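You operate a simulated robot arm through the tools that you are given. There is no shell and no other tool.

You are at the controls of a simulated robot arm. One attempt, no reset.

TASK
Isolate the feeder for the fitter: both switches off, pull the plug, try the switch dead.
Fine: lay the plug on the bench and leave it out.
Where things are to end (x, y in the base frame): feeder plug within 80 mm of [460, -700].

The check looks at the end state, three seconds after you hand in, the way a careful person would. Anything else that was tipped, shoved, dropped, spilled or broken makes it a failure.

THE ROBOT
A 7-joint arm with a two-finger parallel gripper on a trunk, on a base that moves. Base frame: it is fixed to the floor where the robot stands at the start and does not move with it; the origin is under the middle of the robot, x ahead of it, y to its left, z up. Readings come in mm, degrees, newtons and seconds.
With the tool pointing down near the work surface it reaches from about 200 to 740 mm from the robot's upright axis, wherever it stands. Its first joint turns from -166.0 to 166.0 degrees. Places, roughly: feeder knob [500, -300, 900]; feeder socket switch [300, -700, 800]; feeder switch [500, -200, 900]; locking lever [500, -400, 900]; orange levelling knob [700, -200, 900]; top of the trims bench [600, -1100, 900]; track knob [700, -400, 1000]; white levelling knob [800, -200, 900]. Payload 1.57 kg.
Tool frame: the origin (TCP) lies between the finger pads and is the grasp point; the fingertips stand 30 mm ahead of it; z points along the fingers, y is the line along which they close. Largest opening 110 mm; finger width 24, thickness 12; the body of the gripper, 48 by 112 mm, starts 78 mm behind the TCP.
Orientation is told as [roll, pitch, yaw] about the base's x, y, z axes, in that order, counted from this pose: with the fingers straight down and closing along the base's y, the tool's x points along the base's -x, its y along +y and its z along -z.

THE INTERFACE
- The arm moves only by the tool arm_command. Its argument "steps" is a list of rows, each a list of 2 entries, a list of its own where there are three numbers: the shift along the tool's x, y, z in cm, then the turn, a rotation vector about the tool's x, y, z in rad. In form: [[[tx, ty, tz], [wx, wy, wz]], ...]. A call has 1 to 20 rows; each row is the pose to reach, as a shift and turn from the pose commanded when the call began, along the tool's axes at that moment. "gripper" is the finger opening in cm, from 0 to 11, set as the call begins (left out, the last holds). Rows are played at 5 a second. More than 50 mm and 8.6 degrees between two rows, or a gripper value outside its range, and nothing of the call is played. Where a pose cannot be reached the arm comes as near as it can. A force on the tool above 50 N (or 10 N above the force at the start of the call, whichever is more), or a blocked arm, ends the call early, and 0.2 s more pass. The fingers move at their own pace (about 45 mm/s each) and stop on an object; they squeeze with about 29 N. The grip force told is the motor's: it shows also when the fingers shut on nothing. Time passes only in rows, and 0.2 s behind the last, so rows that repeat a pose let the fingers close. The reply holds the time, the measured pose of the TCP, the force on the tool along the base axes, the opening and the grip force, in the units named above and with some noise, with the torque about the TCP (base axes, N m) and any sound that the robot's microphone picked up, and new pictures: "views" is both (left out), scene, wrist or none.
- Cameras (640 x 400 px; columns grow to the right, rows downward): "scene" is now at [10.5, 112.2, 1491.3]; the picture's right is [-0.54, -0.84, 0.00], its down [-0.58, 0.37, -0.73] and it looks along [0.61, -0.39, -0.69] (base axes); focal length 262 px, centre (320, 200). "wrist" rides on the gripper at [70, 16, -141] in the tool frame; the picture's right is [-0.23, 0.97, 0.00], its down [-0.86, -0.20, -0.48] and it looks along [-0.47, -0.11, 0.88] (tool axes); focal length 222 px, centre (320, 200).
- lift_body(by): slides the trunk up (or, below 0, down) by that many mm; the arm and the scene camera ride with it, the base frame stays. It gives what a move gives, with no picture.
- base_move(legs): drives the robot by 1 to 6 legs, each [ahead, turn to the left] in mm and degrees, along the robot's own axes; the way and the turn of a leg run together, so that a leg with both is an arc; at most 1500 mm and 180 degrees a leg. The arm and the cameras ride along, it lands a little off, and it stops where it bumps. It gives what a move gives, and a new picture of the scene camera.
- head_to(pan, tilt): turns the head with the scene camera to pan (to the left, within 155 degrees either way) and tilt (down, from -29 to 69), counted from straight ahead of the robot. It gives what a move gives, and a new picture of the scene camera.
- probe_pixels(camera, pixels): for up to 12 pixels [column, row] of the newest picture of that camera ("zoom" is the newest enlarged one), the place [x, y, z] in the base frame of the surface seen there, good to about 3 mm. The clock stands still meanwhile.
- enlarge(camera, box): a new picture of the part [left, top, right, bottom] of that camera's present view, enlarged. The clock stands still meanwhile.
- hand_in(): hands the job in; it is judged then, once.

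Leave the gripper open and the arm clear of the work at the hand-in unless told otherwise.

The tools are called after "Request:" as a command line: name --argument value ..., lists and objects as JSON in quotes. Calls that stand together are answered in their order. arm_command: Moves the arm, as the interface text tells. Its arguments: {"type":"object","properties":{"steps":{"type":"array","items":{"type":"array"}},"gripper":{"type":"number"},"views":{"type":"string","enum":["both","scene","wrist","none"]}},"required":["steps"]} The other tools are called the same way: lift_body (by) moves the trunk up or down; base_move (legs) drives the base; head_to (pan, tilt) turns the head that bears the scene camera; probe_pixels (camera, pixels) gives the place of the surface under pixels of a picture; enlarge (camera, box) takes an enlarged picture of a part of a camera's view; hand_in () hands the job in.

At the start:

```text
time: 0.0
eef_pos: [243.2, -354.3, 1116.0]
tool_rot: [0.0, 0.0, 0.1]
force: [0.4, 0.8, -0.3]
torque: [-0.01, 0.02, 0.0]
opening: 109.8
grasp_force: 0.1
trunk travel left (down, up): [-425.0, 165.0]
robot x, y, heading: [0.4, -1.6, -0.2]
head pan, tilt (commanded): [-32.6, 43.2]
```

scene: 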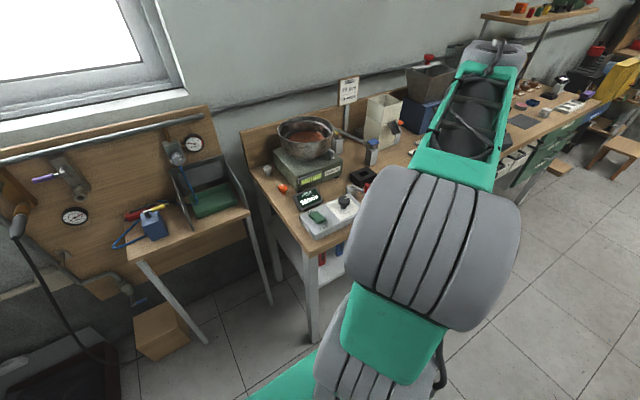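
wrist: 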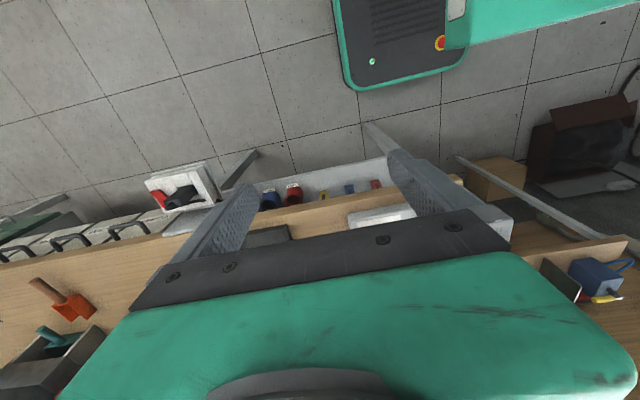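

The scene picture shows the bench with a weighing feeder around (305,150), and a control box with a green switch near (318,215). The wrist picture shows a socket with a red switch and a black plug near (180,195). I'll enlarge both to see the details.

Request:
enlarge --camera "scene" --box '[240, 80, 440, 260]'

Request:
enlarge --camera "wrist" --box '[100, 130, 300, 255]'

```text
2.22 times, centred on (340, 170) of scene
```

zoom: 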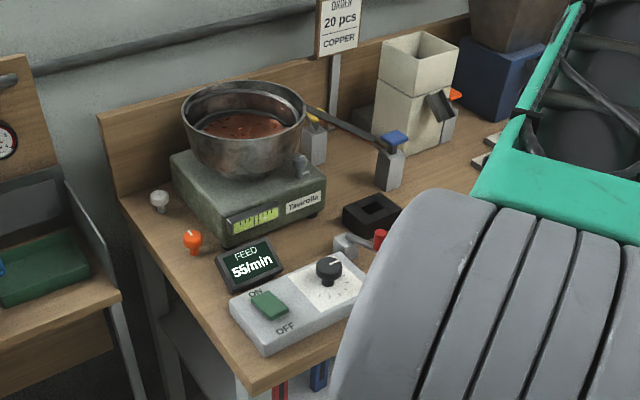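

```text
3.20 times, centred on (200, 192) of wrist
```

zoom: 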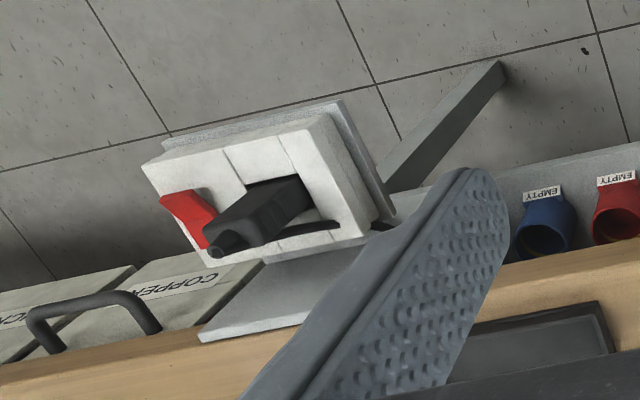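

The control box shows FEED 55/min, so the feeder is running. It has a green ON/OFF rocker. The wrist zoom shows the socket box with a red rocker and a black plug. I'll turn the head to see the socket area from the other side of the arm.

Request:
head_to --pan -70 --tilt 45

Request:
probe_pixels --camera "wrist" --pixels '[[160, 197], [182, 195], [168, 206], [150, 183], [205, 165], [219, 199], [180, 225], [380, 216], [270, 195], [165, 240], [300, 192]]'

```text
time: 1.0
eef_pos: [243.0, -353.6, 1115.5]
tool_rot: [0.0, 0.0, 0.0]
force: [-0.1, -0.3, -0.7]
torque: [-0.01, -0.02, 0.0]
opening: 109.9
grasp_force: 0.1
trunk travel left (down, up): [-425.0, 165.0]
robot x, y, heading: [1.6, -2.1, -0.2]
head pan, tilt (commanded): [-70.0, 45.0]
```

scene: 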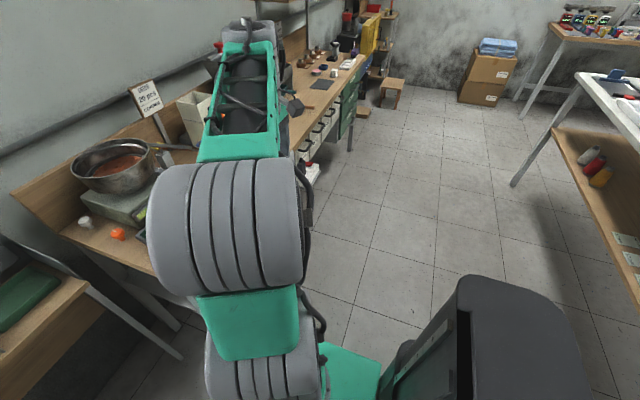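

```text
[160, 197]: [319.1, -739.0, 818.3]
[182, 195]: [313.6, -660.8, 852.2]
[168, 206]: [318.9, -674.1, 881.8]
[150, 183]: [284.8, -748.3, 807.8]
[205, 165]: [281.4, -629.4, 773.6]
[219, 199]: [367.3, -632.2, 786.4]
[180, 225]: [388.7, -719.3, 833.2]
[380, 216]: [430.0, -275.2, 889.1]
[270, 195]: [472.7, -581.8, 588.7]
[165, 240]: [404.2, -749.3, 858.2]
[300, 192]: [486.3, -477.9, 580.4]
```

The wrist probes place the socket box at about x 285–390, y -750 to -630, top near z 800, with the plug standing upward out of it at about (315,-665,850). At about 760 mm from the axis it is out of reach from here, so I'll look around before moving the base. First I'll probe the dark body at (520,330), the table on the right and the bench edge.

Request:
probe_pixels --camera "scene" --pixels '[[520, 330], [460, 290], [560, 150], [515, 185], [320, 175], [230, 230], [250, 60], [440, 180], [600, 250], [270, 20], [580, 330]]'

Request:
head_to --pan -130 --tilt 40

```text
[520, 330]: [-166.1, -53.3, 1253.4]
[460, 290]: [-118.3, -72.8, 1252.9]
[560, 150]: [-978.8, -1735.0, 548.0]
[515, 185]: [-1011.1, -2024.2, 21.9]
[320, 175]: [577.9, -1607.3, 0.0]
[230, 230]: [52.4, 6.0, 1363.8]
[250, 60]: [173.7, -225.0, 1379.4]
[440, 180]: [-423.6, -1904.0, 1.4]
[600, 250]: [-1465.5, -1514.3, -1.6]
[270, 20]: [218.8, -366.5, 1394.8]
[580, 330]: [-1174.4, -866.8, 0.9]
```

```text
time: 2.3
eef_pos: [241.1, -354.3, 1116.4]
tool_rot: [0.0, 0.0, 0.0]
force: [0.2, 0.3, 0.6]
torque: [-0.01, 0.02, -0.01]
opening: 109.8
grasp_force: 0.0
trunk travel left (down, up): [-425.0, 165.0]
robot x, y, heading: [4.3, 0.6, -0.0]
head pan, tilt (commanded): [-130.0, 40.0]
```

scene: 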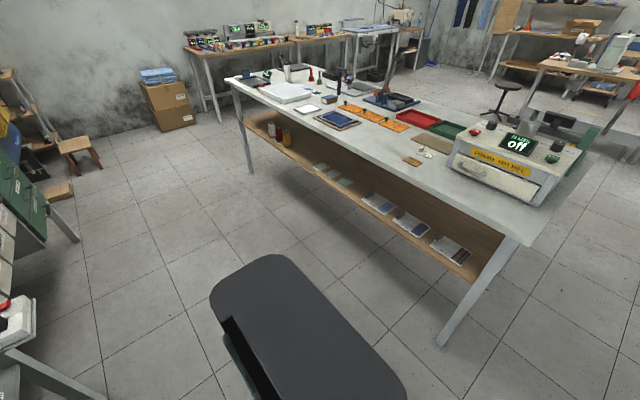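

Behind and to the right there is another table. I'll probe its near edge and corners to check the clearance for a turn in place.

Request:
probe_pixels --camera "scene" --pixels '[[520, 240], [245, 95], [380, 170], [450, 340], [250, 172], [15, 320], [15, 300], [60, 225]]'

Request:
enlarge --camera "scene" --box '[0, 200, 160, 400]'

```text
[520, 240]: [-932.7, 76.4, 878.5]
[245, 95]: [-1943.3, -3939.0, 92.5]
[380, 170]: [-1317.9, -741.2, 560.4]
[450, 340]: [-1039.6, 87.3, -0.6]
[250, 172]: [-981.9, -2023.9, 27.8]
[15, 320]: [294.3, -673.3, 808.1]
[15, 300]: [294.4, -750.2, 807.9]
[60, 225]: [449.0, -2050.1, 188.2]
```

```text
2.00 times, centred on (80, 300) of scene
```

zoom: 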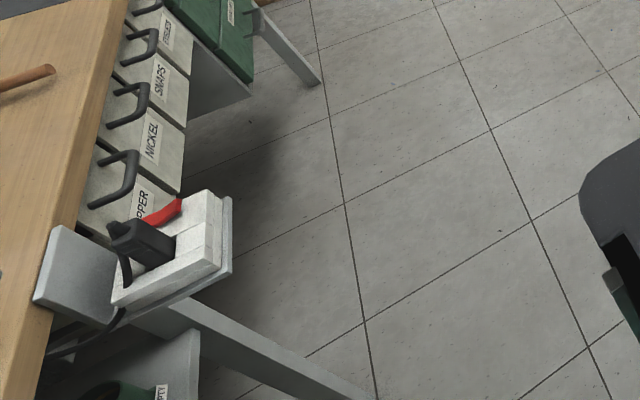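

The near table edge is at x≈-930, so a turn in place is clear. The socket face is horizontal at z≈808. I'll check how far the base's front sticks out before driving, using the wrist picture around (350,85) and (400,75).

Request:
probe_pixels --camera "wrist" --pixels '[[360, 85], [460, 65], [372, 62], [340, 10], [240, 160], [375, 130], [470, 165], [550, 350], [60, 300], [40, 285], [495, 170]]'

Request:
head_to --pan -35 --tilt 50

```text
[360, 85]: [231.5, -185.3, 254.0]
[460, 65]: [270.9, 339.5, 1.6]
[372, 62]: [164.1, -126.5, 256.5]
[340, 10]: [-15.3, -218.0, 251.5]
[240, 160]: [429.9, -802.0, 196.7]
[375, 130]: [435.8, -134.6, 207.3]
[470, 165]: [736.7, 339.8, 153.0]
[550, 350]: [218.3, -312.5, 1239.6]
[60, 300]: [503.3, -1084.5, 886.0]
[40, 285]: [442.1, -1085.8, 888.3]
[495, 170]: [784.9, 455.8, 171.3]
```

```text
time: 4.0
eef_pos: [242.8, -353.5, 1116.3]
tool_rot: [0.0, 0.1, 0.0]
force: [-0.1, 0.0, -1.0]
torque: [0.0, 0.01, 0.01]
opening: 110.0
grasp_force: 0.1
trunk travel left (down, up): [-425.0, 165.0]
robot x, y, heading: [3.0, 1.8, -0.1]
head pan, tilt (commanded): [-35.0, 50.0]
```

scene: 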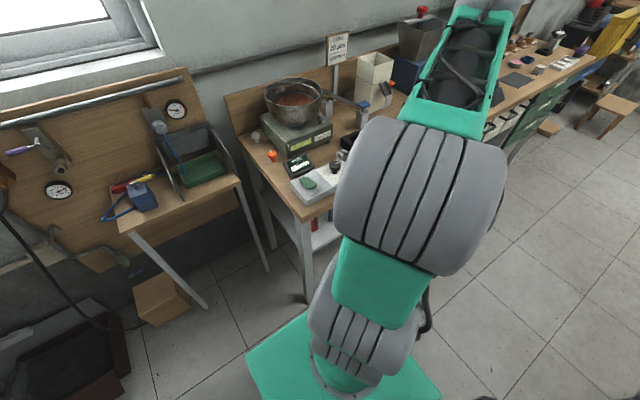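

The base front is at x≈240 and its corners are at a radius of about 330, while the bench legs are at x≈430, so turning in place is safe. The arm sweeps away from the bench on the way. I'll turn right 90°, drive 400 mm along -y, and turn back left 90°. The switch, socket and lay-down spot should then all be within reach.

Request:
base_move --legs '[[0, -90], [400, 0], [0, 90]]'

```text
time: 14.2
eef_pos: [251.3, -749.8, 1117.0]
tool_rot: [0.0, 0.0, 0.7]
force: [0.7, 0.1, -0.5]
torque: [0.0, -0.02, -0.01]
opening: 109.8
grasp_force: 0.1
trunk travel left (down, up): [-425.0, 165.0]
robot x, y, heading: [4.5, -398.2, 0.8]
head pan, tilt (commanded): [-35.0, 50.0]
```

scene: 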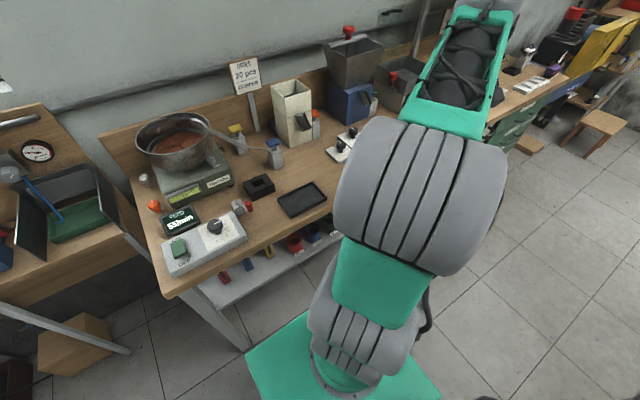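

The base is now at (4,-398), heading 0.8°. The control box is in clear view around (200,240). I'll enlarge it and probe it.

Request:
enlarge --camera "scene" --box '[130, 100, 350, 290]'

```text
2.11 times, centred on (240, 195) of scene
```

zoom: 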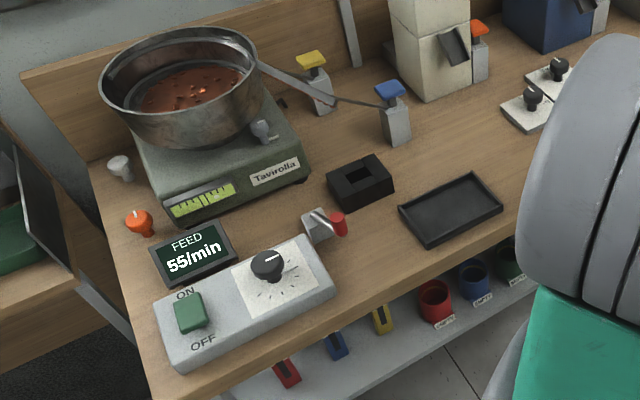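

The green rocker is at zoom (190,312). ON is marked on its far end and OFF on its near end, and the far half looks tilted. I'll probe the rocker, the labels and the box.

Request:
probe_pixels --camera "zoom" --pixels '[[188, 299], [190, 312], [193, 326], [185, 290], [203, 342], [185, 360], [225, 310], [268, 262], [160, 310], [178, 305], [204, 320], [320, 290]]'

Request:
enlarge --camera "scene" --box '[155, 215, 255, 280]'

```text
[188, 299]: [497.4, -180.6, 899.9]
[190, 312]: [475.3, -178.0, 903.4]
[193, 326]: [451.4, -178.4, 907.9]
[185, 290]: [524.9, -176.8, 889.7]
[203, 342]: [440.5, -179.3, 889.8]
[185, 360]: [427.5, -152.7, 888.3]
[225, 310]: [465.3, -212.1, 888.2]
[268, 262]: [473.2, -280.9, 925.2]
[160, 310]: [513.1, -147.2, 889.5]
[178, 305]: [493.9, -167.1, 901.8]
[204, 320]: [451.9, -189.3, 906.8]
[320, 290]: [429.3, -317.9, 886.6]
```

```text
6.15 times, centred on (205, 248) of scene
```

zoom: 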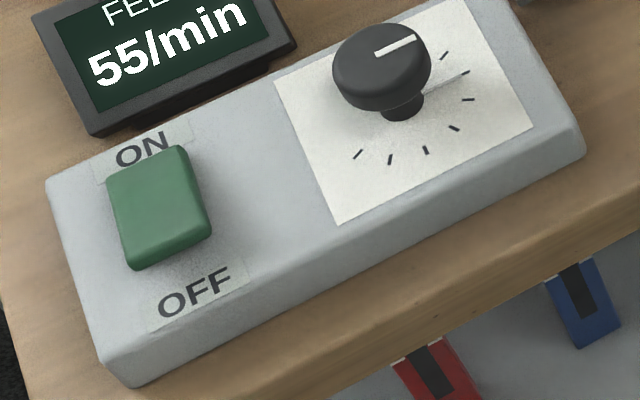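

The rocker's near end (x≈451) stands at z≈908 and its far (ON) end at z≈900, so it is pressed ON. To turn it off I press the near end down at about (452,-179). While the wrist is near the socket, I'll take a fresh wrist view first.

Request:
enlarge --camera "wrist" --box '[0, 0, 640, 400]'

```text
1.00 times, centred on (320, 200) of wrist (not enlarged: the box is as wide or as high as the picture)
```

zoom: 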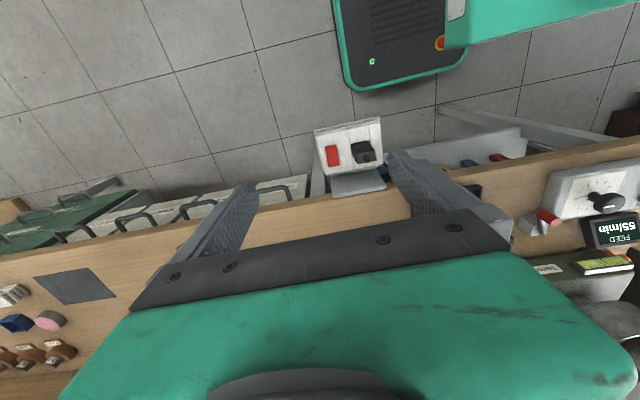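

The socket is in view at (350,150). I'll enlarge that part and probe it.

Request:
enlarge --camera "wrist" --box '[300, 105, 428, 205]'

Request:
probe_pixels --camera "wrist" --pixels '[[332, 148], [332, 155], [332, 162], [360, 150], [365, 158], [368, 150], [320, 140], [380, 130], [320, 165], [350, 180], [378, 165], [400, 195]]'

```text
4.00 times, centred on (364, 155) of wrist
```

zoom: 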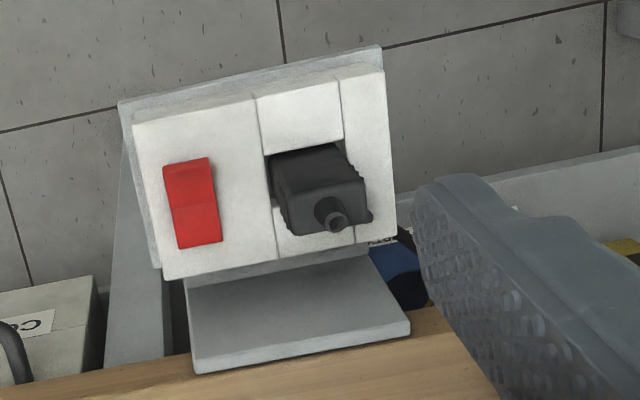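

```text
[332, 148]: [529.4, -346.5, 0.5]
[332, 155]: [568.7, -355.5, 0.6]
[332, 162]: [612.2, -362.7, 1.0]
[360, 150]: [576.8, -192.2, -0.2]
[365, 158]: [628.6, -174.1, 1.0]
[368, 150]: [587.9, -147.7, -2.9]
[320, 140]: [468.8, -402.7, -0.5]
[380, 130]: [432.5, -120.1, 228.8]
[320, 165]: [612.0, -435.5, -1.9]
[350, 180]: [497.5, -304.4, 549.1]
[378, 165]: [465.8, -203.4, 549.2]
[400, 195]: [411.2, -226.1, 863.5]
```

The wrist probes used the old wrist picture, so I'll probe through the fresh zoom picture instead.

Request:
probe_pixels --camera "zoom" --pixels '[[187, 172], [190, 190], [196, 215], [200, 238], [150, 200], [310, 160], [320, 190], [337, 222], [300, 100], [365, 130], [300, 330], [370, 216]]'

```text
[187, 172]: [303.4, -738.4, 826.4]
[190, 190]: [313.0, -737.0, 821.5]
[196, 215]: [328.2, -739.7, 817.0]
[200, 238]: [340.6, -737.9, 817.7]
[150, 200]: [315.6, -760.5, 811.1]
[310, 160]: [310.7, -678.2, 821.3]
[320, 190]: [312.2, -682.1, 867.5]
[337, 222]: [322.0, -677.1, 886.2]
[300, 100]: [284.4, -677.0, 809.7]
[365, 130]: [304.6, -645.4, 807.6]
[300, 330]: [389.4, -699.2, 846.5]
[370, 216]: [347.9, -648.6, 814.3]
```

The red socket rocker spans x≈300–343 at y≈-738. Its near end (x≈303) is raised at z≈826 and its far end is down, and since the feeder is powered this must be ON. The plug body is at about x 295–345, y -700 to -655, with its top at ~867 and the strain relief at ~886.

First comes the feeder switch. I'll close the fingers and travel at z≈1117 to above the rocker's near end (452,-179).

Request:
arm_command --steps '[[[-1.5, 4.06, 0], [0, 0, 0]], [[-3.0, 8.12, 0], [0, 0, 0]], [[-4.5, 12.18, 0], [0, 0, 0]], [[-5.9, 16.24, 0], [0, 0, 0]], [[-7.4, 20.3, 0], [0, 0, 0]], [[-8.9, 24.36, 0], [0, 0, 0]], [[-10.4, 28.42, 0], [0, 0, 0]], [[-11.9, 32.48, 0], [0, 0, 0]], [[-13.3, 36.54, 0], [0, 0, 0]], [[-14.8, 40.6, 0], [0, 0, 0]], [[-16.3, 44.66, 0], [0, 0, 0]], [[-17.8, 48.72, 0], [0, 0, 0]], [[-19.3, 52.78, 0], [0, 0, 0]], [[-20.77, 56.83, 0], [0, 0, 0]], [[-20.77, 56.83, 0], [0, 0, 0]]]' --gripper 0 --views "both"

```text
time: 17.4
eef_pos: [451.1, -175.9, 1117.1]
tool_rot: [0.0, 0.0, 0.8]
force: [-0.1, 0.7, 0.3]
torque: [-0.01, 0.01, 0.01]
opening: 0.1
grasp_force: 21.0
trunk travel left (down, up): [-425.0, 165.0]
robot x, y, heading: [5.5, -398.4, 0.7]
head pan, tilt (commanded): [-35.0, 50.0]
```

scene: 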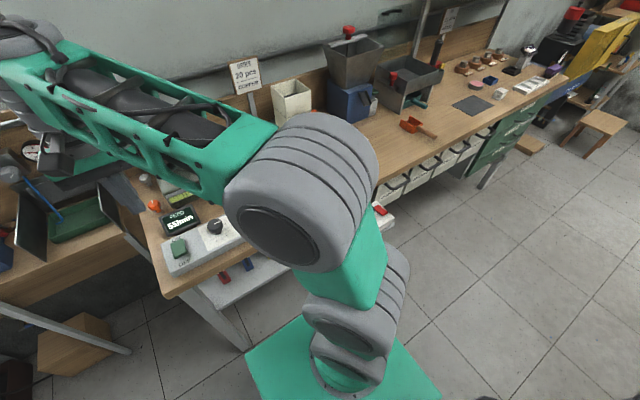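
wrist: 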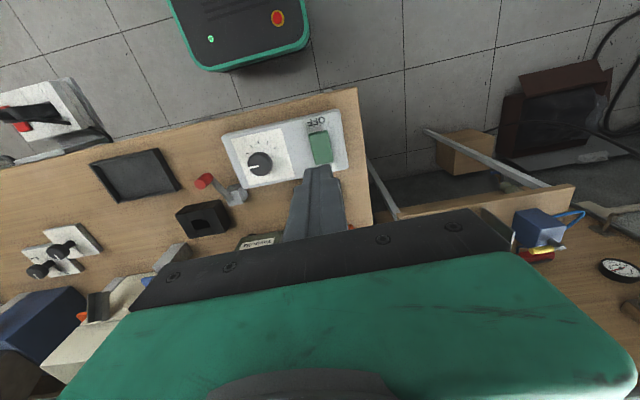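

The gripper is above the switch. In the wrist picture the rocker is at (320,148) with OFF on its near end. I'll enlarge and probe again to refine its position.

Request:
enlarge --camera "wrist" --box '[210, 90, 370, 200]'

Request:
probe_pixels --camera "wrist" --pixels '[[317, 135], [319, 142], [320, 150], [322, 160], [310, 150], [330, 150], [260, 163], [340, 160], [210, 182], [350, 95]]'

```text
3.64 times, centred on (290, 145) of wrist
```

zoom: 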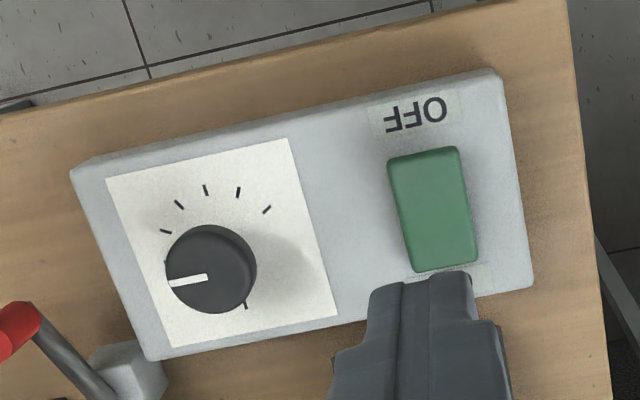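

```text
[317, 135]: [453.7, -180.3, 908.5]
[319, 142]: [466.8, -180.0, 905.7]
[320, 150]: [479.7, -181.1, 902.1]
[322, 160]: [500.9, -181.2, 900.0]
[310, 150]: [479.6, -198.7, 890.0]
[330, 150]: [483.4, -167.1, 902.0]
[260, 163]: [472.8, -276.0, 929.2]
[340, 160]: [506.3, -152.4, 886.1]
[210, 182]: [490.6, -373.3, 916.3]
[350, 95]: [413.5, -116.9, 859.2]
```

The rocker is centred at (475,-180), with its near (raised) end at x≈453 and z≈908. I'll line up on (452,-180) and go down to TCP z≈945, which puts the fingertips at ≈915, just above the rocker.

Request:
arm_command --steps '[[[-0.1, -0.4, 4.3], [0, 0, 0]], [[-0.1, -0.4, 8.6], [0, 0, 0]], [[-0.1, -0.4, 12.9], [0, 0, 0]], [[-0.1, -0.4, 16.0], [0, 0, 0]], [[-0.1, -0.4, 17.0], [0, 0, 0]], [[-0.1, -0.4, 17.0], [0, 0, 0]]]' --gripper 0 --views "both"

```text
time: 18.8
eef_pos: [452.6, -181.5, 948.5]
tool_rot: [0.1, 0.0, 0.8]
force: [-0.3, 0.4, -0.1]
torque: [-0.02, -0.02, -0.02]
opening: 0.0
grasp_force: 21.2
trunk travel left (down, up): [-425.0, 165.0]
robot x, y, heading: [3.9, -397.3, 0.6]
head pan, tilt (commanded): [-35.0, 50.0]
```

scene: 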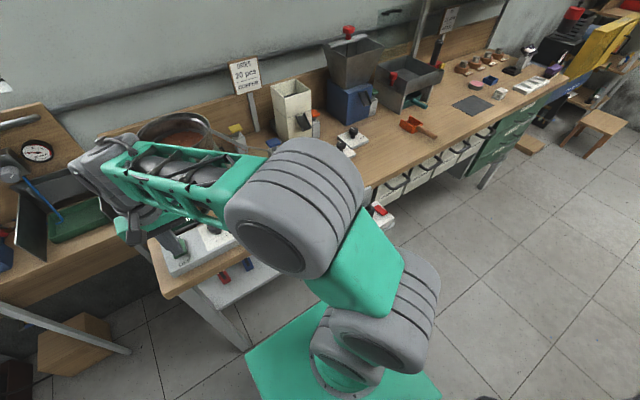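
wrist: 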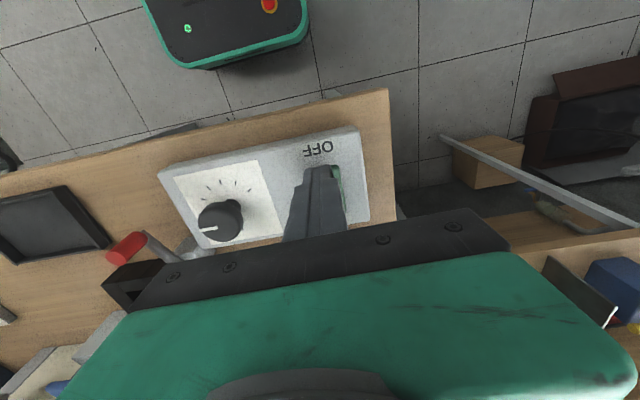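

The fingertips are 10 mm above the rocker's near end. I'll press down slowly in 3 mm rows and watch the force and the display.

Request:
arm_command --steps '[[[0, 0, 0.7], [0, 0, 0]], [[0, 0, 1.0], [0, 0, 0]], [[0, 0, 1.2], [0, 0, 0]], [[0, 0, 1.4], [0, 0, 0]], [[0, 0, 1.6], [0, 0, 0]], [[0, 0, 1.8], [0, 0, 0]]]' --gripper 0 --views "both"

```text
time: 20.2
eef_pos: [453.6, -181.7, 930.1]
tool_rot: [0.1, -0.3, 0.9]
force: [-4.1, -1.5, 15.9]
torque: [-0.05, -0.11, -0.02]
opening: 0.1
grasp_force: 21.2
trunk travel left (down, up): [-425.0, 165.0]
robot x, y, heading: [4.2, -397.6, 0.5]
head pan, tilt (commanded): [-35.0, 50.0]
```

scene: 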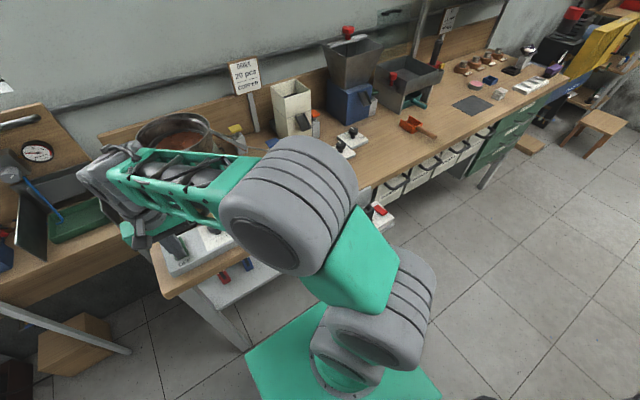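
wrist: 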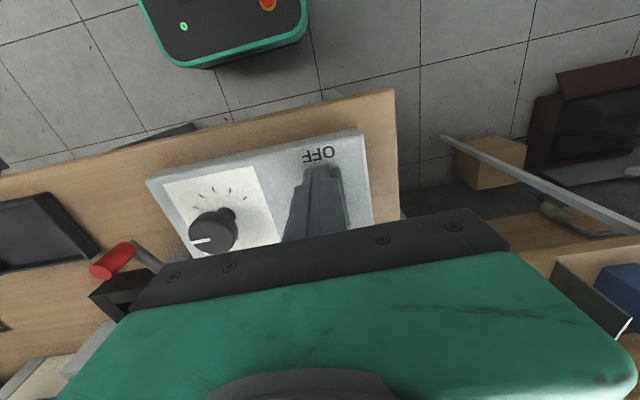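

The tips are at z≈900 with 16 N up, so the rocker has probably gone over. I'll lift straight up 120 mm and look at the rocker and display.

Request:
arm_command --steps '[[[0, 0, -3], [0, 0, 0]], [[0, 0, -7], [0, 0, 0]], [[0, 0, -11], [0, 0, 0]], [[0, 0, -15], [0, 0, 0]], [[0, 0, -18], [0, 0, 0]], [[0, 0, -18], [0, 0, 0]]]' --views "both"

Request:
enlarge --camera "wrist" --box '[210, 90, 370, 200]'

Request:
probe_pixels --camera "zoom" --pixels '[[425, 165], [430, 190], [435, 215], [440, 240], [445, 260]]'

```text
time: 21.6
eef_pos: [452.5, -181.3, 1109.4]
tool_rot: [0.1, 0.0, 0.7]
force: [0.7, 0.9, -0.5]
torque: [-0.03, -0.02, 0.02]
opening: 0.0
grasp_force: 21.4
trunk travel left (down, up): [-425.0, 165.0]
robot x, y, heading: [4.4, -399.2, 1.0]
head pan, tilt (commanded): [-35.0, 50.0]
```

scene: 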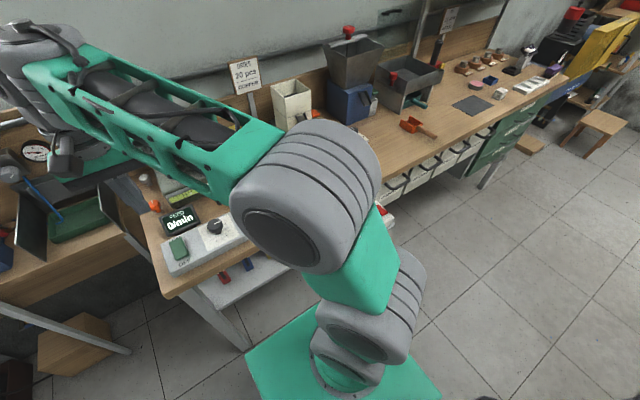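
wrist: 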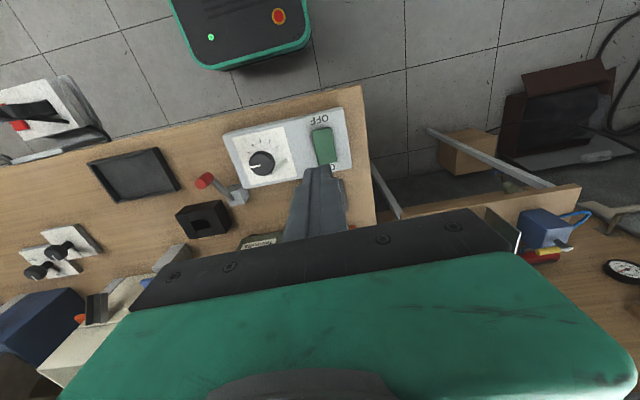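

```text
3.64 times, centred on (290, 145) of wrist
```

zoom: 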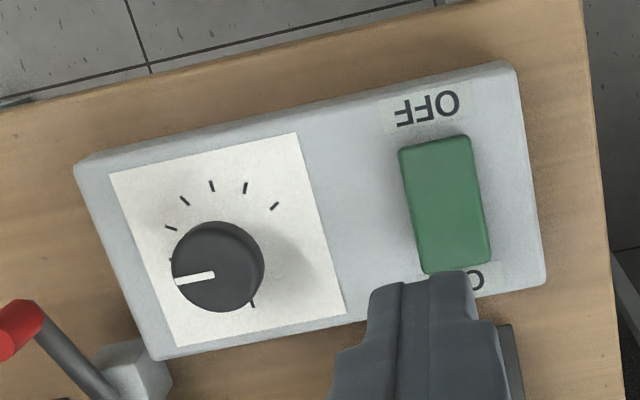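

```text
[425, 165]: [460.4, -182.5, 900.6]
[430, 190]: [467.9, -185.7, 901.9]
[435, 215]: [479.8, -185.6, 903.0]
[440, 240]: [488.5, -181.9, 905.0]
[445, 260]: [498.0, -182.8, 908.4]
```

The display now reads 0/min and the rocker's OFF end is down (near z≈900, far z≈908), so the feeder switch is off.

Next is the socket switch. I'll travel at z≈1109 to above its raised near end at (306,-738).

Request:
arm_command --steps '[[[1.18, -4.27, 0], [0, 0, 0]], [[2.37, -8.53, 0], [0, 0, 0]], [[3.55, -12.8, 0], [0, 0, 0]], [[4.73, -17.07, 0], [0, 0, 0]], [[5.92, -21.33, 0], [0, 0, 0]], [[7.1, -25.6, 0], [0, 0, 0]], [[8.28, -29.87, 0], [0, 0, 0]], [[9.46, -34.13, 0], [0, 0, 0]], [[10.65, -38.4, 0], [0, 0, 0]], [[11.83, -42.67, 0], [0, 0, 0]], [[13.0, -46.93, 0], [0, 0, 0]], [[14.2, -51.2, 0], [0, 0, 0]], [[15.38, -55.47, 0], [0, 0, 0]], [[15.38, -55.47, 0], [0, 0, 0]]]' --gripper 0 --views "both"

Request:
enlarge --camera "wrist" --box '[250, 80, 410, 180]'

```text
time: 24.6
eef_pos: [305.0, -738.5, 1108.5]
tool_rot: [0.0, 0.0, 0.8]
force: [0.5, -0.6, 0.5]
torque: [0.0, 0.01, 0.0]
opening: 0.0
grasp_force: 21.4
trunk travel left (down, up): [-425.0, 165.0]
robot x, y, heading: [9.7, -396.5, 0.7]
head pan, tilt (commanded): [-35.0, 50.0]
```

scene: 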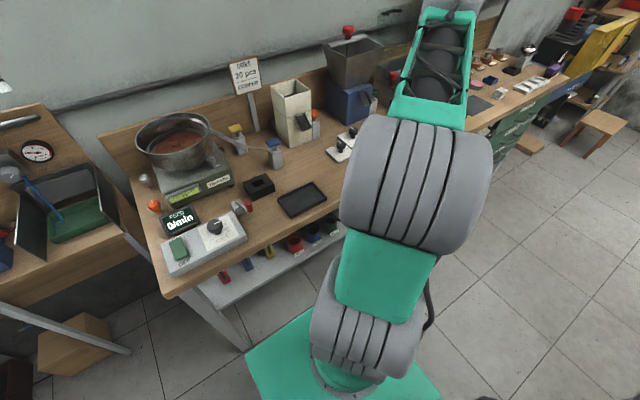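
wrist: 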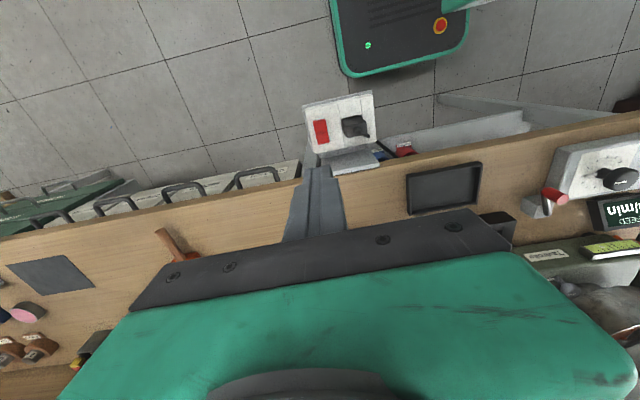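

```text
4.00 times, centred on (330, 130) of wrist
```

zoom: 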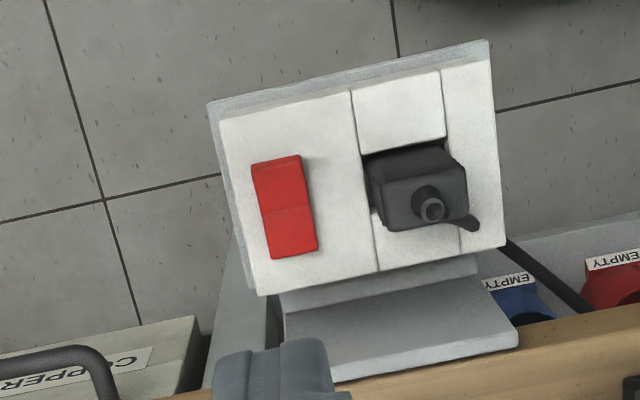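

The wrist zoom shows the red rocker at (285,205) and the plug with a recess around it at (410,190). I'll probe both in detail.

Request:
probe_pixels --camera "zoom" --pixels '[[278, 165], [283, 190], [287, 208], [291, 230], [295, 252], [258, 185], [305, 185], [410, 165], [430, 190], [380, 200], [470, 225], [415, 225]]'

Request:
probe_pixels --camera "zoom" --pixels '[[372, 170], [385, 190], [395, 178], [450, 160], [465, 190], [400, 215], [455, 210], [433, 212], [425, 200], [470, 228], [400, 120], [340, 200]]'

```text
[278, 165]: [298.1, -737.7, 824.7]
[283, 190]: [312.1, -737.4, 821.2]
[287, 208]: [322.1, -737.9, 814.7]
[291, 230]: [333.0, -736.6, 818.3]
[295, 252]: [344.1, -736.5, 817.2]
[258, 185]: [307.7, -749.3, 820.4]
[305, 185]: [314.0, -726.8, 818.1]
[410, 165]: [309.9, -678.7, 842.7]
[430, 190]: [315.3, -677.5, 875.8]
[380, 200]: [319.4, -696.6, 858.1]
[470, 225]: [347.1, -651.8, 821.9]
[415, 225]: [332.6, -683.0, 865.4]
```

```text
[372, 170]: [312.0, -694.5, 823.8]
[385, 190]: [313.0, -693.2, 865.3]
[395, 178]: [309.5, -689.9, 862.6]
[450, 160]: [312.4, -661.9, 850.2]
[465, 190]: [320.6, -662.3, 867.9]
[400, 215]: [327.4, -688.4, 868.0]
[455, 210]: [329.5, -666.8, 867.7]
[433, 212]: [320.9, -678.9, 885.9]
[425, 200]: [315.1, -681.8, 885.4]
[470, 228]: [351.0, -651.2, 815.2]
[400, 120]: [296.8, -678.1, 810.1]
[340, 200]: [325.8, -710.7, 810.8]
```

The rocker spans x 296–346, y -750 to -726, with its near end raised to z≈825. The plug body is x 310–335, y -696 to -660, up to z≈868. I'll lower straight down at (304,-738) until the fingertips are about 8 mm above the rocker (TCP z≈863).

Request:
arm_command --steps '[[[0.1, 0, 4.5], [0, 0, 0]], [[0.1, 0, 9], [0, 0, 0]], [[0.1, 0, 13.5], [0, 0, 0]], [[0.1, 0, 18], [0, 0, 0]], [[0.1, 0, 22], [0, 0, 0]], [[0.1, 0, 24.5], [0, 0, 0]], [[0.1, 0, 24.5], [0, 0, 0]]]' --gripper 0 --views "both"

Request:
enlarge --camera "wrist" --box '[240, 80, 440, 205]'

```text
time: 26.2
eef_pos: [305.3, -738.3, 863.2]
tool_rot: [0.0, -0.1, 0.8]
force: [-0.1, 0.5, 0.4]
torque: [0.0, 0.01, -0.03]
opening: 0.1
grasp_force: 20.8
trunk travel left (down, up): [-425.0, 165.0]
robot x, y, heading: [3.4, -400.2, 1.0]
head pan, tilt (commanded): [-35.0, 50.0]
```

scene: 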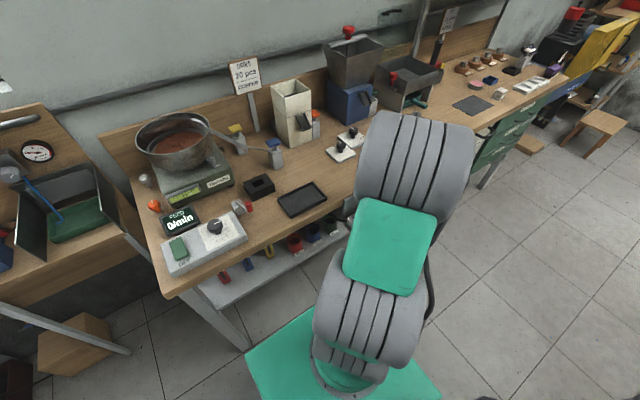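
wrist: 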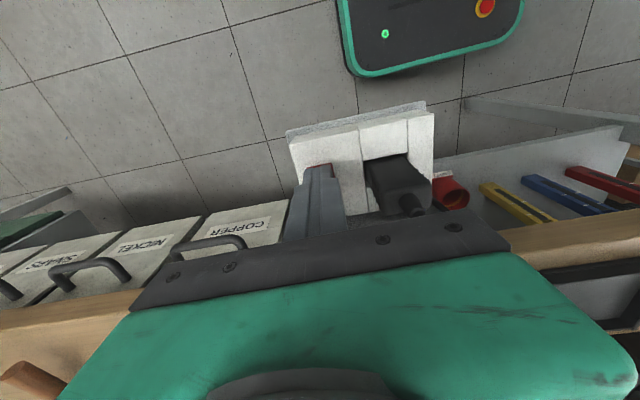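

```text
3.20 times, centred on (340, 142) of wrist
```

zoom: 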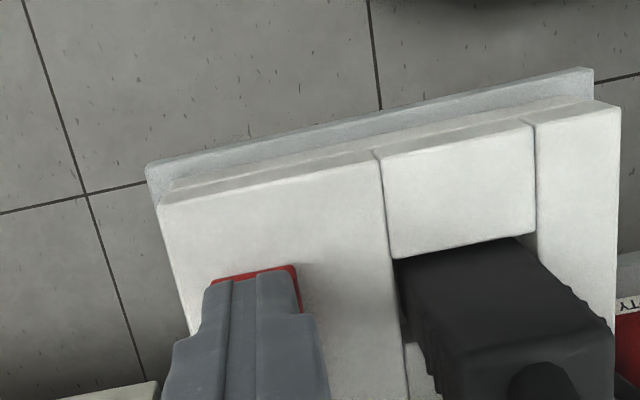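

The tips sit over the rocker's near half with the near edge showing. I'll press down in small rows to about TCP z 846, shifted 2 mm toward the near end.

Request:
arm_command --steps '[[[0.2, 0, 0.6], [0, 0, 0]], [[0.2, 0, 0.9], [0, 0, 0]], [[0.2, 0, 1.1], [0, 0, 0]], [[0.2, 0, 1.3], [0, 0, 0]], [[0.2, 0, 1.5], [0, 0, 0]], [[0.2, 0, 1.7], [0, 0, 0]]]' --gripper 0 --views "wrist"

```text
time: 27.6
eef_pos: [303.6, -738.3, 846.2]
tool_rot: [0.0, -0.1, 0.7]
force: [0.0, 0.4, 4.4]
torque: [0.06, -0.01, 0.04]
opening: 0.0
grasp_force: 21.0
trunk travel left (down, up): [-425.0, 165.0]
robot x, y, heading: [4.9, -399.1, 0.9]
head pan, tilt (commanded): [-35.0, 50.0]
heard: click
```

wrist: 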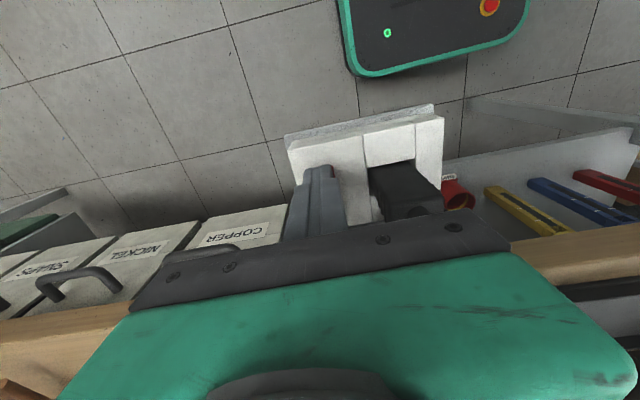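

I heard a click at z 846 and read only 4 N. I'll lift 160 mm and check the rocker and the display.

Request:
arm_command --steps '[[[0, 0, -3], [0, 0, 0]], [[0, 0, -7], [0, 0, 0]], [[0, 0, -11], [0, 0, 0]], [[0, 0, -15], [0, 0, 0]], [[0, 0, -17], [0, 0, 0]], [[0, 0, -17], [0, 0, 0]]]' --views "both"

Request:
enlarge --camera "wrist" --box '[250, 80, 410, 180]'

Request:
probe_pixels --camera "zoom" --pixels '[[278, 175], [283, 195], [287, 210], [291, 230], [295, 245], [410, 165], [430, 190], [400, 190]]'

Request:
enlarge --camera "scene" --box '[140, 180, 300, 280]'

```text
time: 29.0
eef_pos: [303.7, -738.7, 1019.0]
tool_rot: [0.0, 0.0, 0.8]
force: [-0.5, 0.3, 0.1]
torque: [0.02, 0.01, -0.02]
opening: 0.2
grasp_force: 21.0
trunk travel left (down, up): [-425.0, 165.0]
robot x, y, heading: [4.5, -395.1, 0.8]
head pan, tilt (commanded): [-35.0, 50.0]
```

scene: 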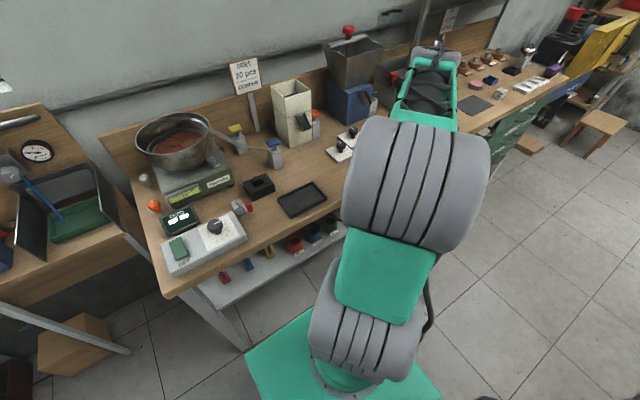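
wrist: 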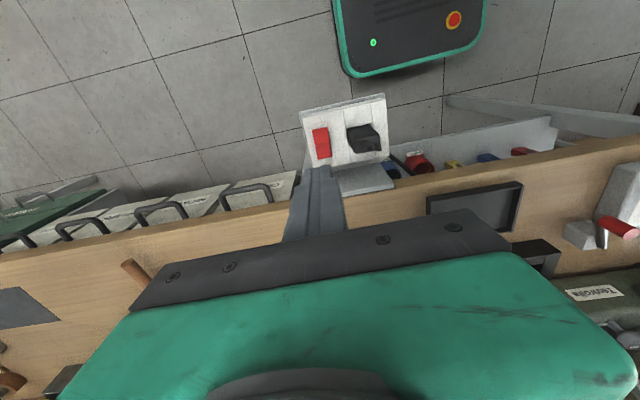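

```text
4.00 times, centred on (330, 130) of wrist
```

zoom: 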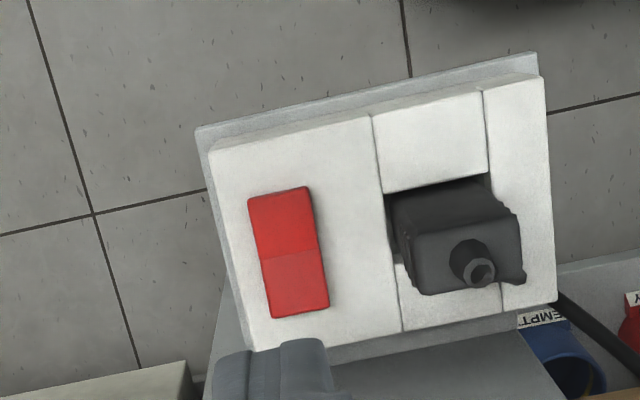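

```text
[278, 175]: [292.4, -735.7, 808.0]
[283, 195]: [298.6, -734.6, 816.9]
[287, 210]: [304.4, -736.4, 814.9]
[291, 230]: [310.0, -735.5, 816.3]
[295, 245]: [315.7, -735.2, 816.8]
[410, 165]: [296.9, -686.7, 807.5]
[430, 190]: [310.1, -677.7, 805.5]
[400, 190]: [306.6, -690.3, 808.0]
```

```text
4.00 times, centred on (220, 230) of scene
```

zoom: 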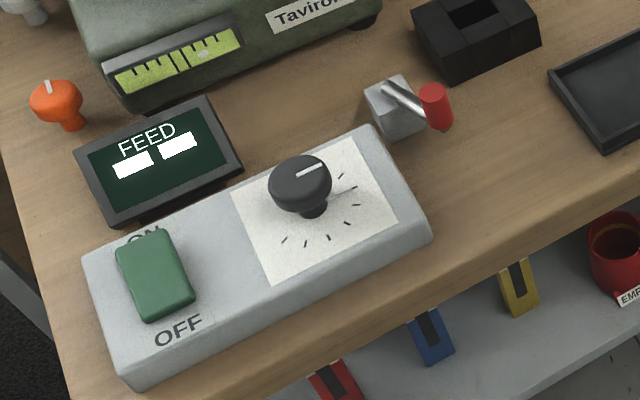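

The display now shows only dashes, so there is no supply, and the red rocker's near end is down (z≈817 at x≈299). Both switches are off. Next I'll look closely at the plug before grasping it.

Request:
enlarge --camera "wrist" --box '[335, 110, 399, 165]'

Request:
probe_pixels --camera "zoom" --pixels '[[160, 145], [200, 130], [300, 110], [200, 200], [300, 180], [260, 230], [300, 250], [380, 150], [390, 230], [220, 270], [360, 265], [130, 180]]'

```text
7.27 times, centred on (367, 138) of wrist
```

zoom: 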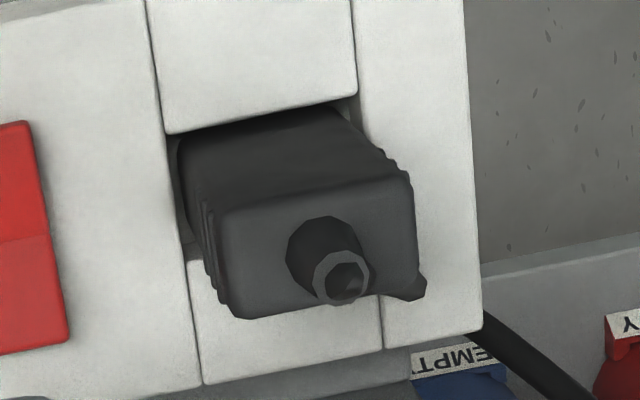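

```text
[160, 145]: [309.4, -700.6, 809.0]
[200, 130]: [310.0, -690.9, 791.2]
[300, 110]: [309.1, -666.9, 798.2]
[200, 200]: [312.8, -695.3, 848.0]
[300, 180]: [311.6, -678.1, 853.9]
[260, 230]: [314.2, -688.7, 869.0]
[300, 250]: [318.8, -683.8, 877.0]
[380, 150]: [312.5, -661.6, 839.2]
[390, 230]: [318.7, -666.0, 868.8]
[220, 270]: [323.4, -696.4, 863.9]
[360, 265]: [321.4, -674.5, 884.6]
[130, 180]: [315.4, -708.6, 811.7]
```

The plug sits in a recess. I want to see where its cord runs before choosing the finger placement, so I'll move the wrist camera about 200 mm toward +y and lower to look at the plug from its left side.

Request:
arm_command --steps '[[[-0.6, 4.2, 0], [0, 0, 0]], [[-1.2, 8.4, 0], [0, 0, 0]], [[-1.8, 12.6, 1.0], [0, 0, 0]], [[-2.4, 16.8, 3.0], [0, 0, 0]], [[-2.9, 19.9, 6.0], [0, 0, 0]], [[-2.9, 19.9, 6.9], [0, 0, 0]]]' --gripper 7 --views "both"

Request:
enlarge --camera "wrist" --box '[130, 60, 330, 185]'

```text
time: 30.4
eef_pos: [327.8, -538.3, 947.4]
tool_rot: [0.0, 0.0, 0.8]
force: [0.3, -0.2, 0.7]
torque: [0.03, -0.04, -0.01]
opening: 70.1
grasp_force: 0.0
trunk travel left (down, up): [-425.0, 165.0]
robot x, y, heading: [3.8, -397.7, 0.7]
head pan, tilt (commanded): [-35.0, 50.0]
```

scene: 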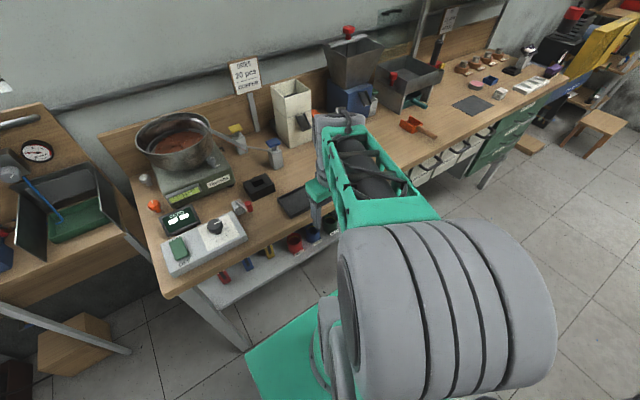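
wrist: 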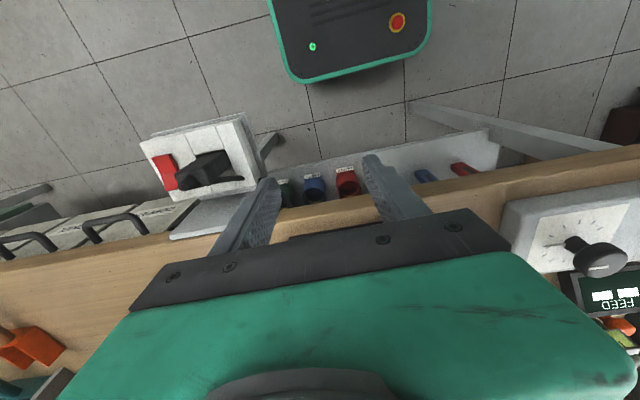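

```text
3.20 times, centred on (230, 122) of wrist
```

zoom: 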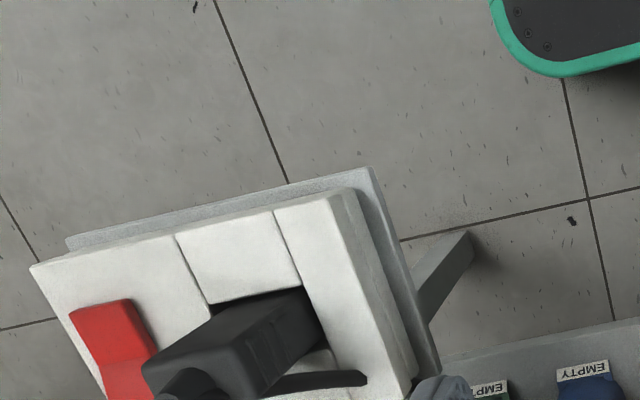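

A dark strip runs from the plug toward +y along the face, at about (235,180) in the wrist view. I'll enlarge that part.

Request:
enlarge --camera "wrist" --box '[150, 135, 270, 210]'

Request:
probe_pixels --camera "zoom" --pixels '[[430, 252], [380, 250], [330, 250], [470, 250], [300, 210], [250, 230], [190, 260], [350, 190], [280, 290], [420, 300], [240, 290], [160, 225]]'

```text
5.33 times, centred on (210, 172) of wrist
```

zoom: 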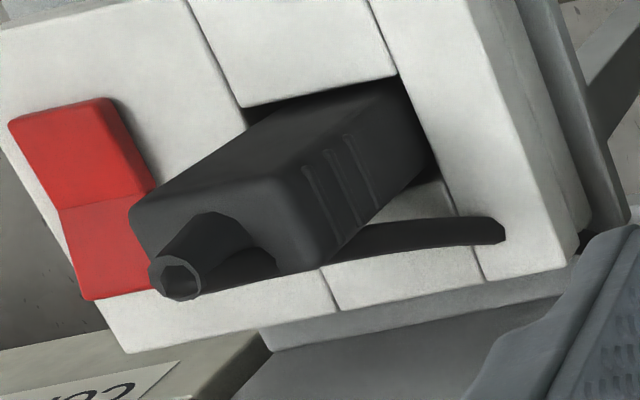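

```text
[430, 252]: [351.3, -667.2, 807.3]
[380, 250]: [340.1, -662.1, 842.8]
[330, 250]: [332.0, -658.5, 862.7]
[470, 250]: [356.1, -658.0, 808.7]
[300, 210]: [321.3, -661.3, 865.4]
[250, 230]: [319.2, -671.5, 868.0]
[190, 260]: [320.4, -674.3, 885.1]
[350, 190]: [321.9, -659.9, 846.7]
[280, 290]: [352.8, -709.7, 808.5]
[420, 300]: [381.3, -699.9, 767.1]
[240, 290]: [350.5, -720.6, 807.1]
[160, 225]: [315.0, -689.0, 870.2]
```

The cord leaves the strain relief and comes down on the +x side of the plug at x≈340–352. Fingers centred at x≈318 (covering 306–330) and closing along y will clear it. With a 60 mm opening they also clear the red rocker. I'll move above the plug at (318,-678), with the tips about 50 mm above the strain relief.

Request:
arm_command --steps '[[[0, 0, -2.5], [0, 0, 0]], [[0.3, -3.5, -2.5], [0, 0, 0]], [[0.6, -7.0, -2.5], [0, 0, 0]], [[0.9, -10.5, -2.5], [0, 0, 0]], [[1.15, -14.0, -2.5], [0, 0, 0]], [[1.15, -14.0, -2.5], [0, 0, 0]]]' --gripper 6 --views "wrist"

Request:
enlarge --camera "wrist" --box '[230, 70, 430, 215]'

```text
time: 31.8
eef_pos: [321.7, -680.2, 971.2]
tool_rot: [0.0, 0.0, 0.8]
force: [0.0, -0.1, -0.7]
torque: [0.03, -0.03, 0.03]
opening: 59.9
grasp_force: 0.1
trunk travel left (down, up): [-425.0, 165.0]
robot x, y, heading: [5.8, -395.7, 0.4]
head pan, tilt (commanded): [-35.0, 50.0]
```

wrist: 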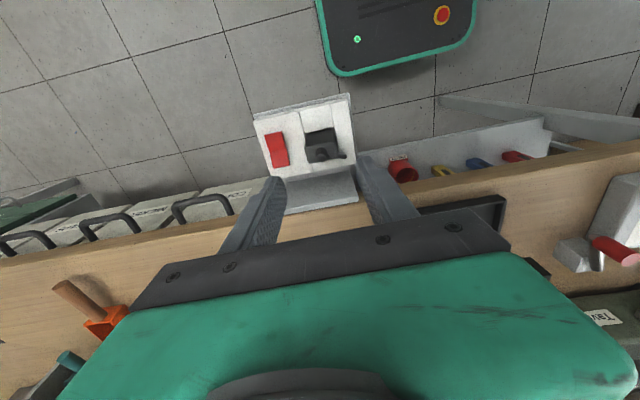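

```text
2.76 times, centred on (330, 142) of wrist
```

zoom: 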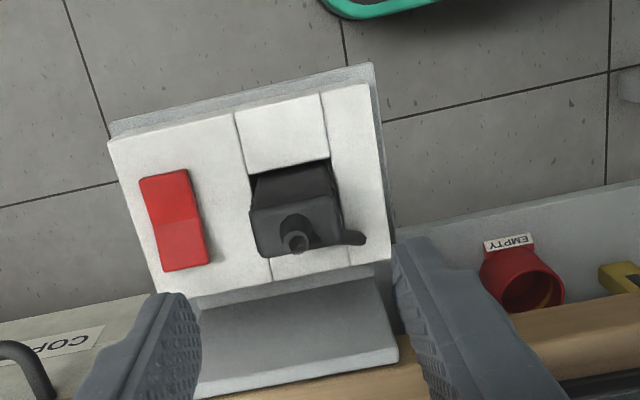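

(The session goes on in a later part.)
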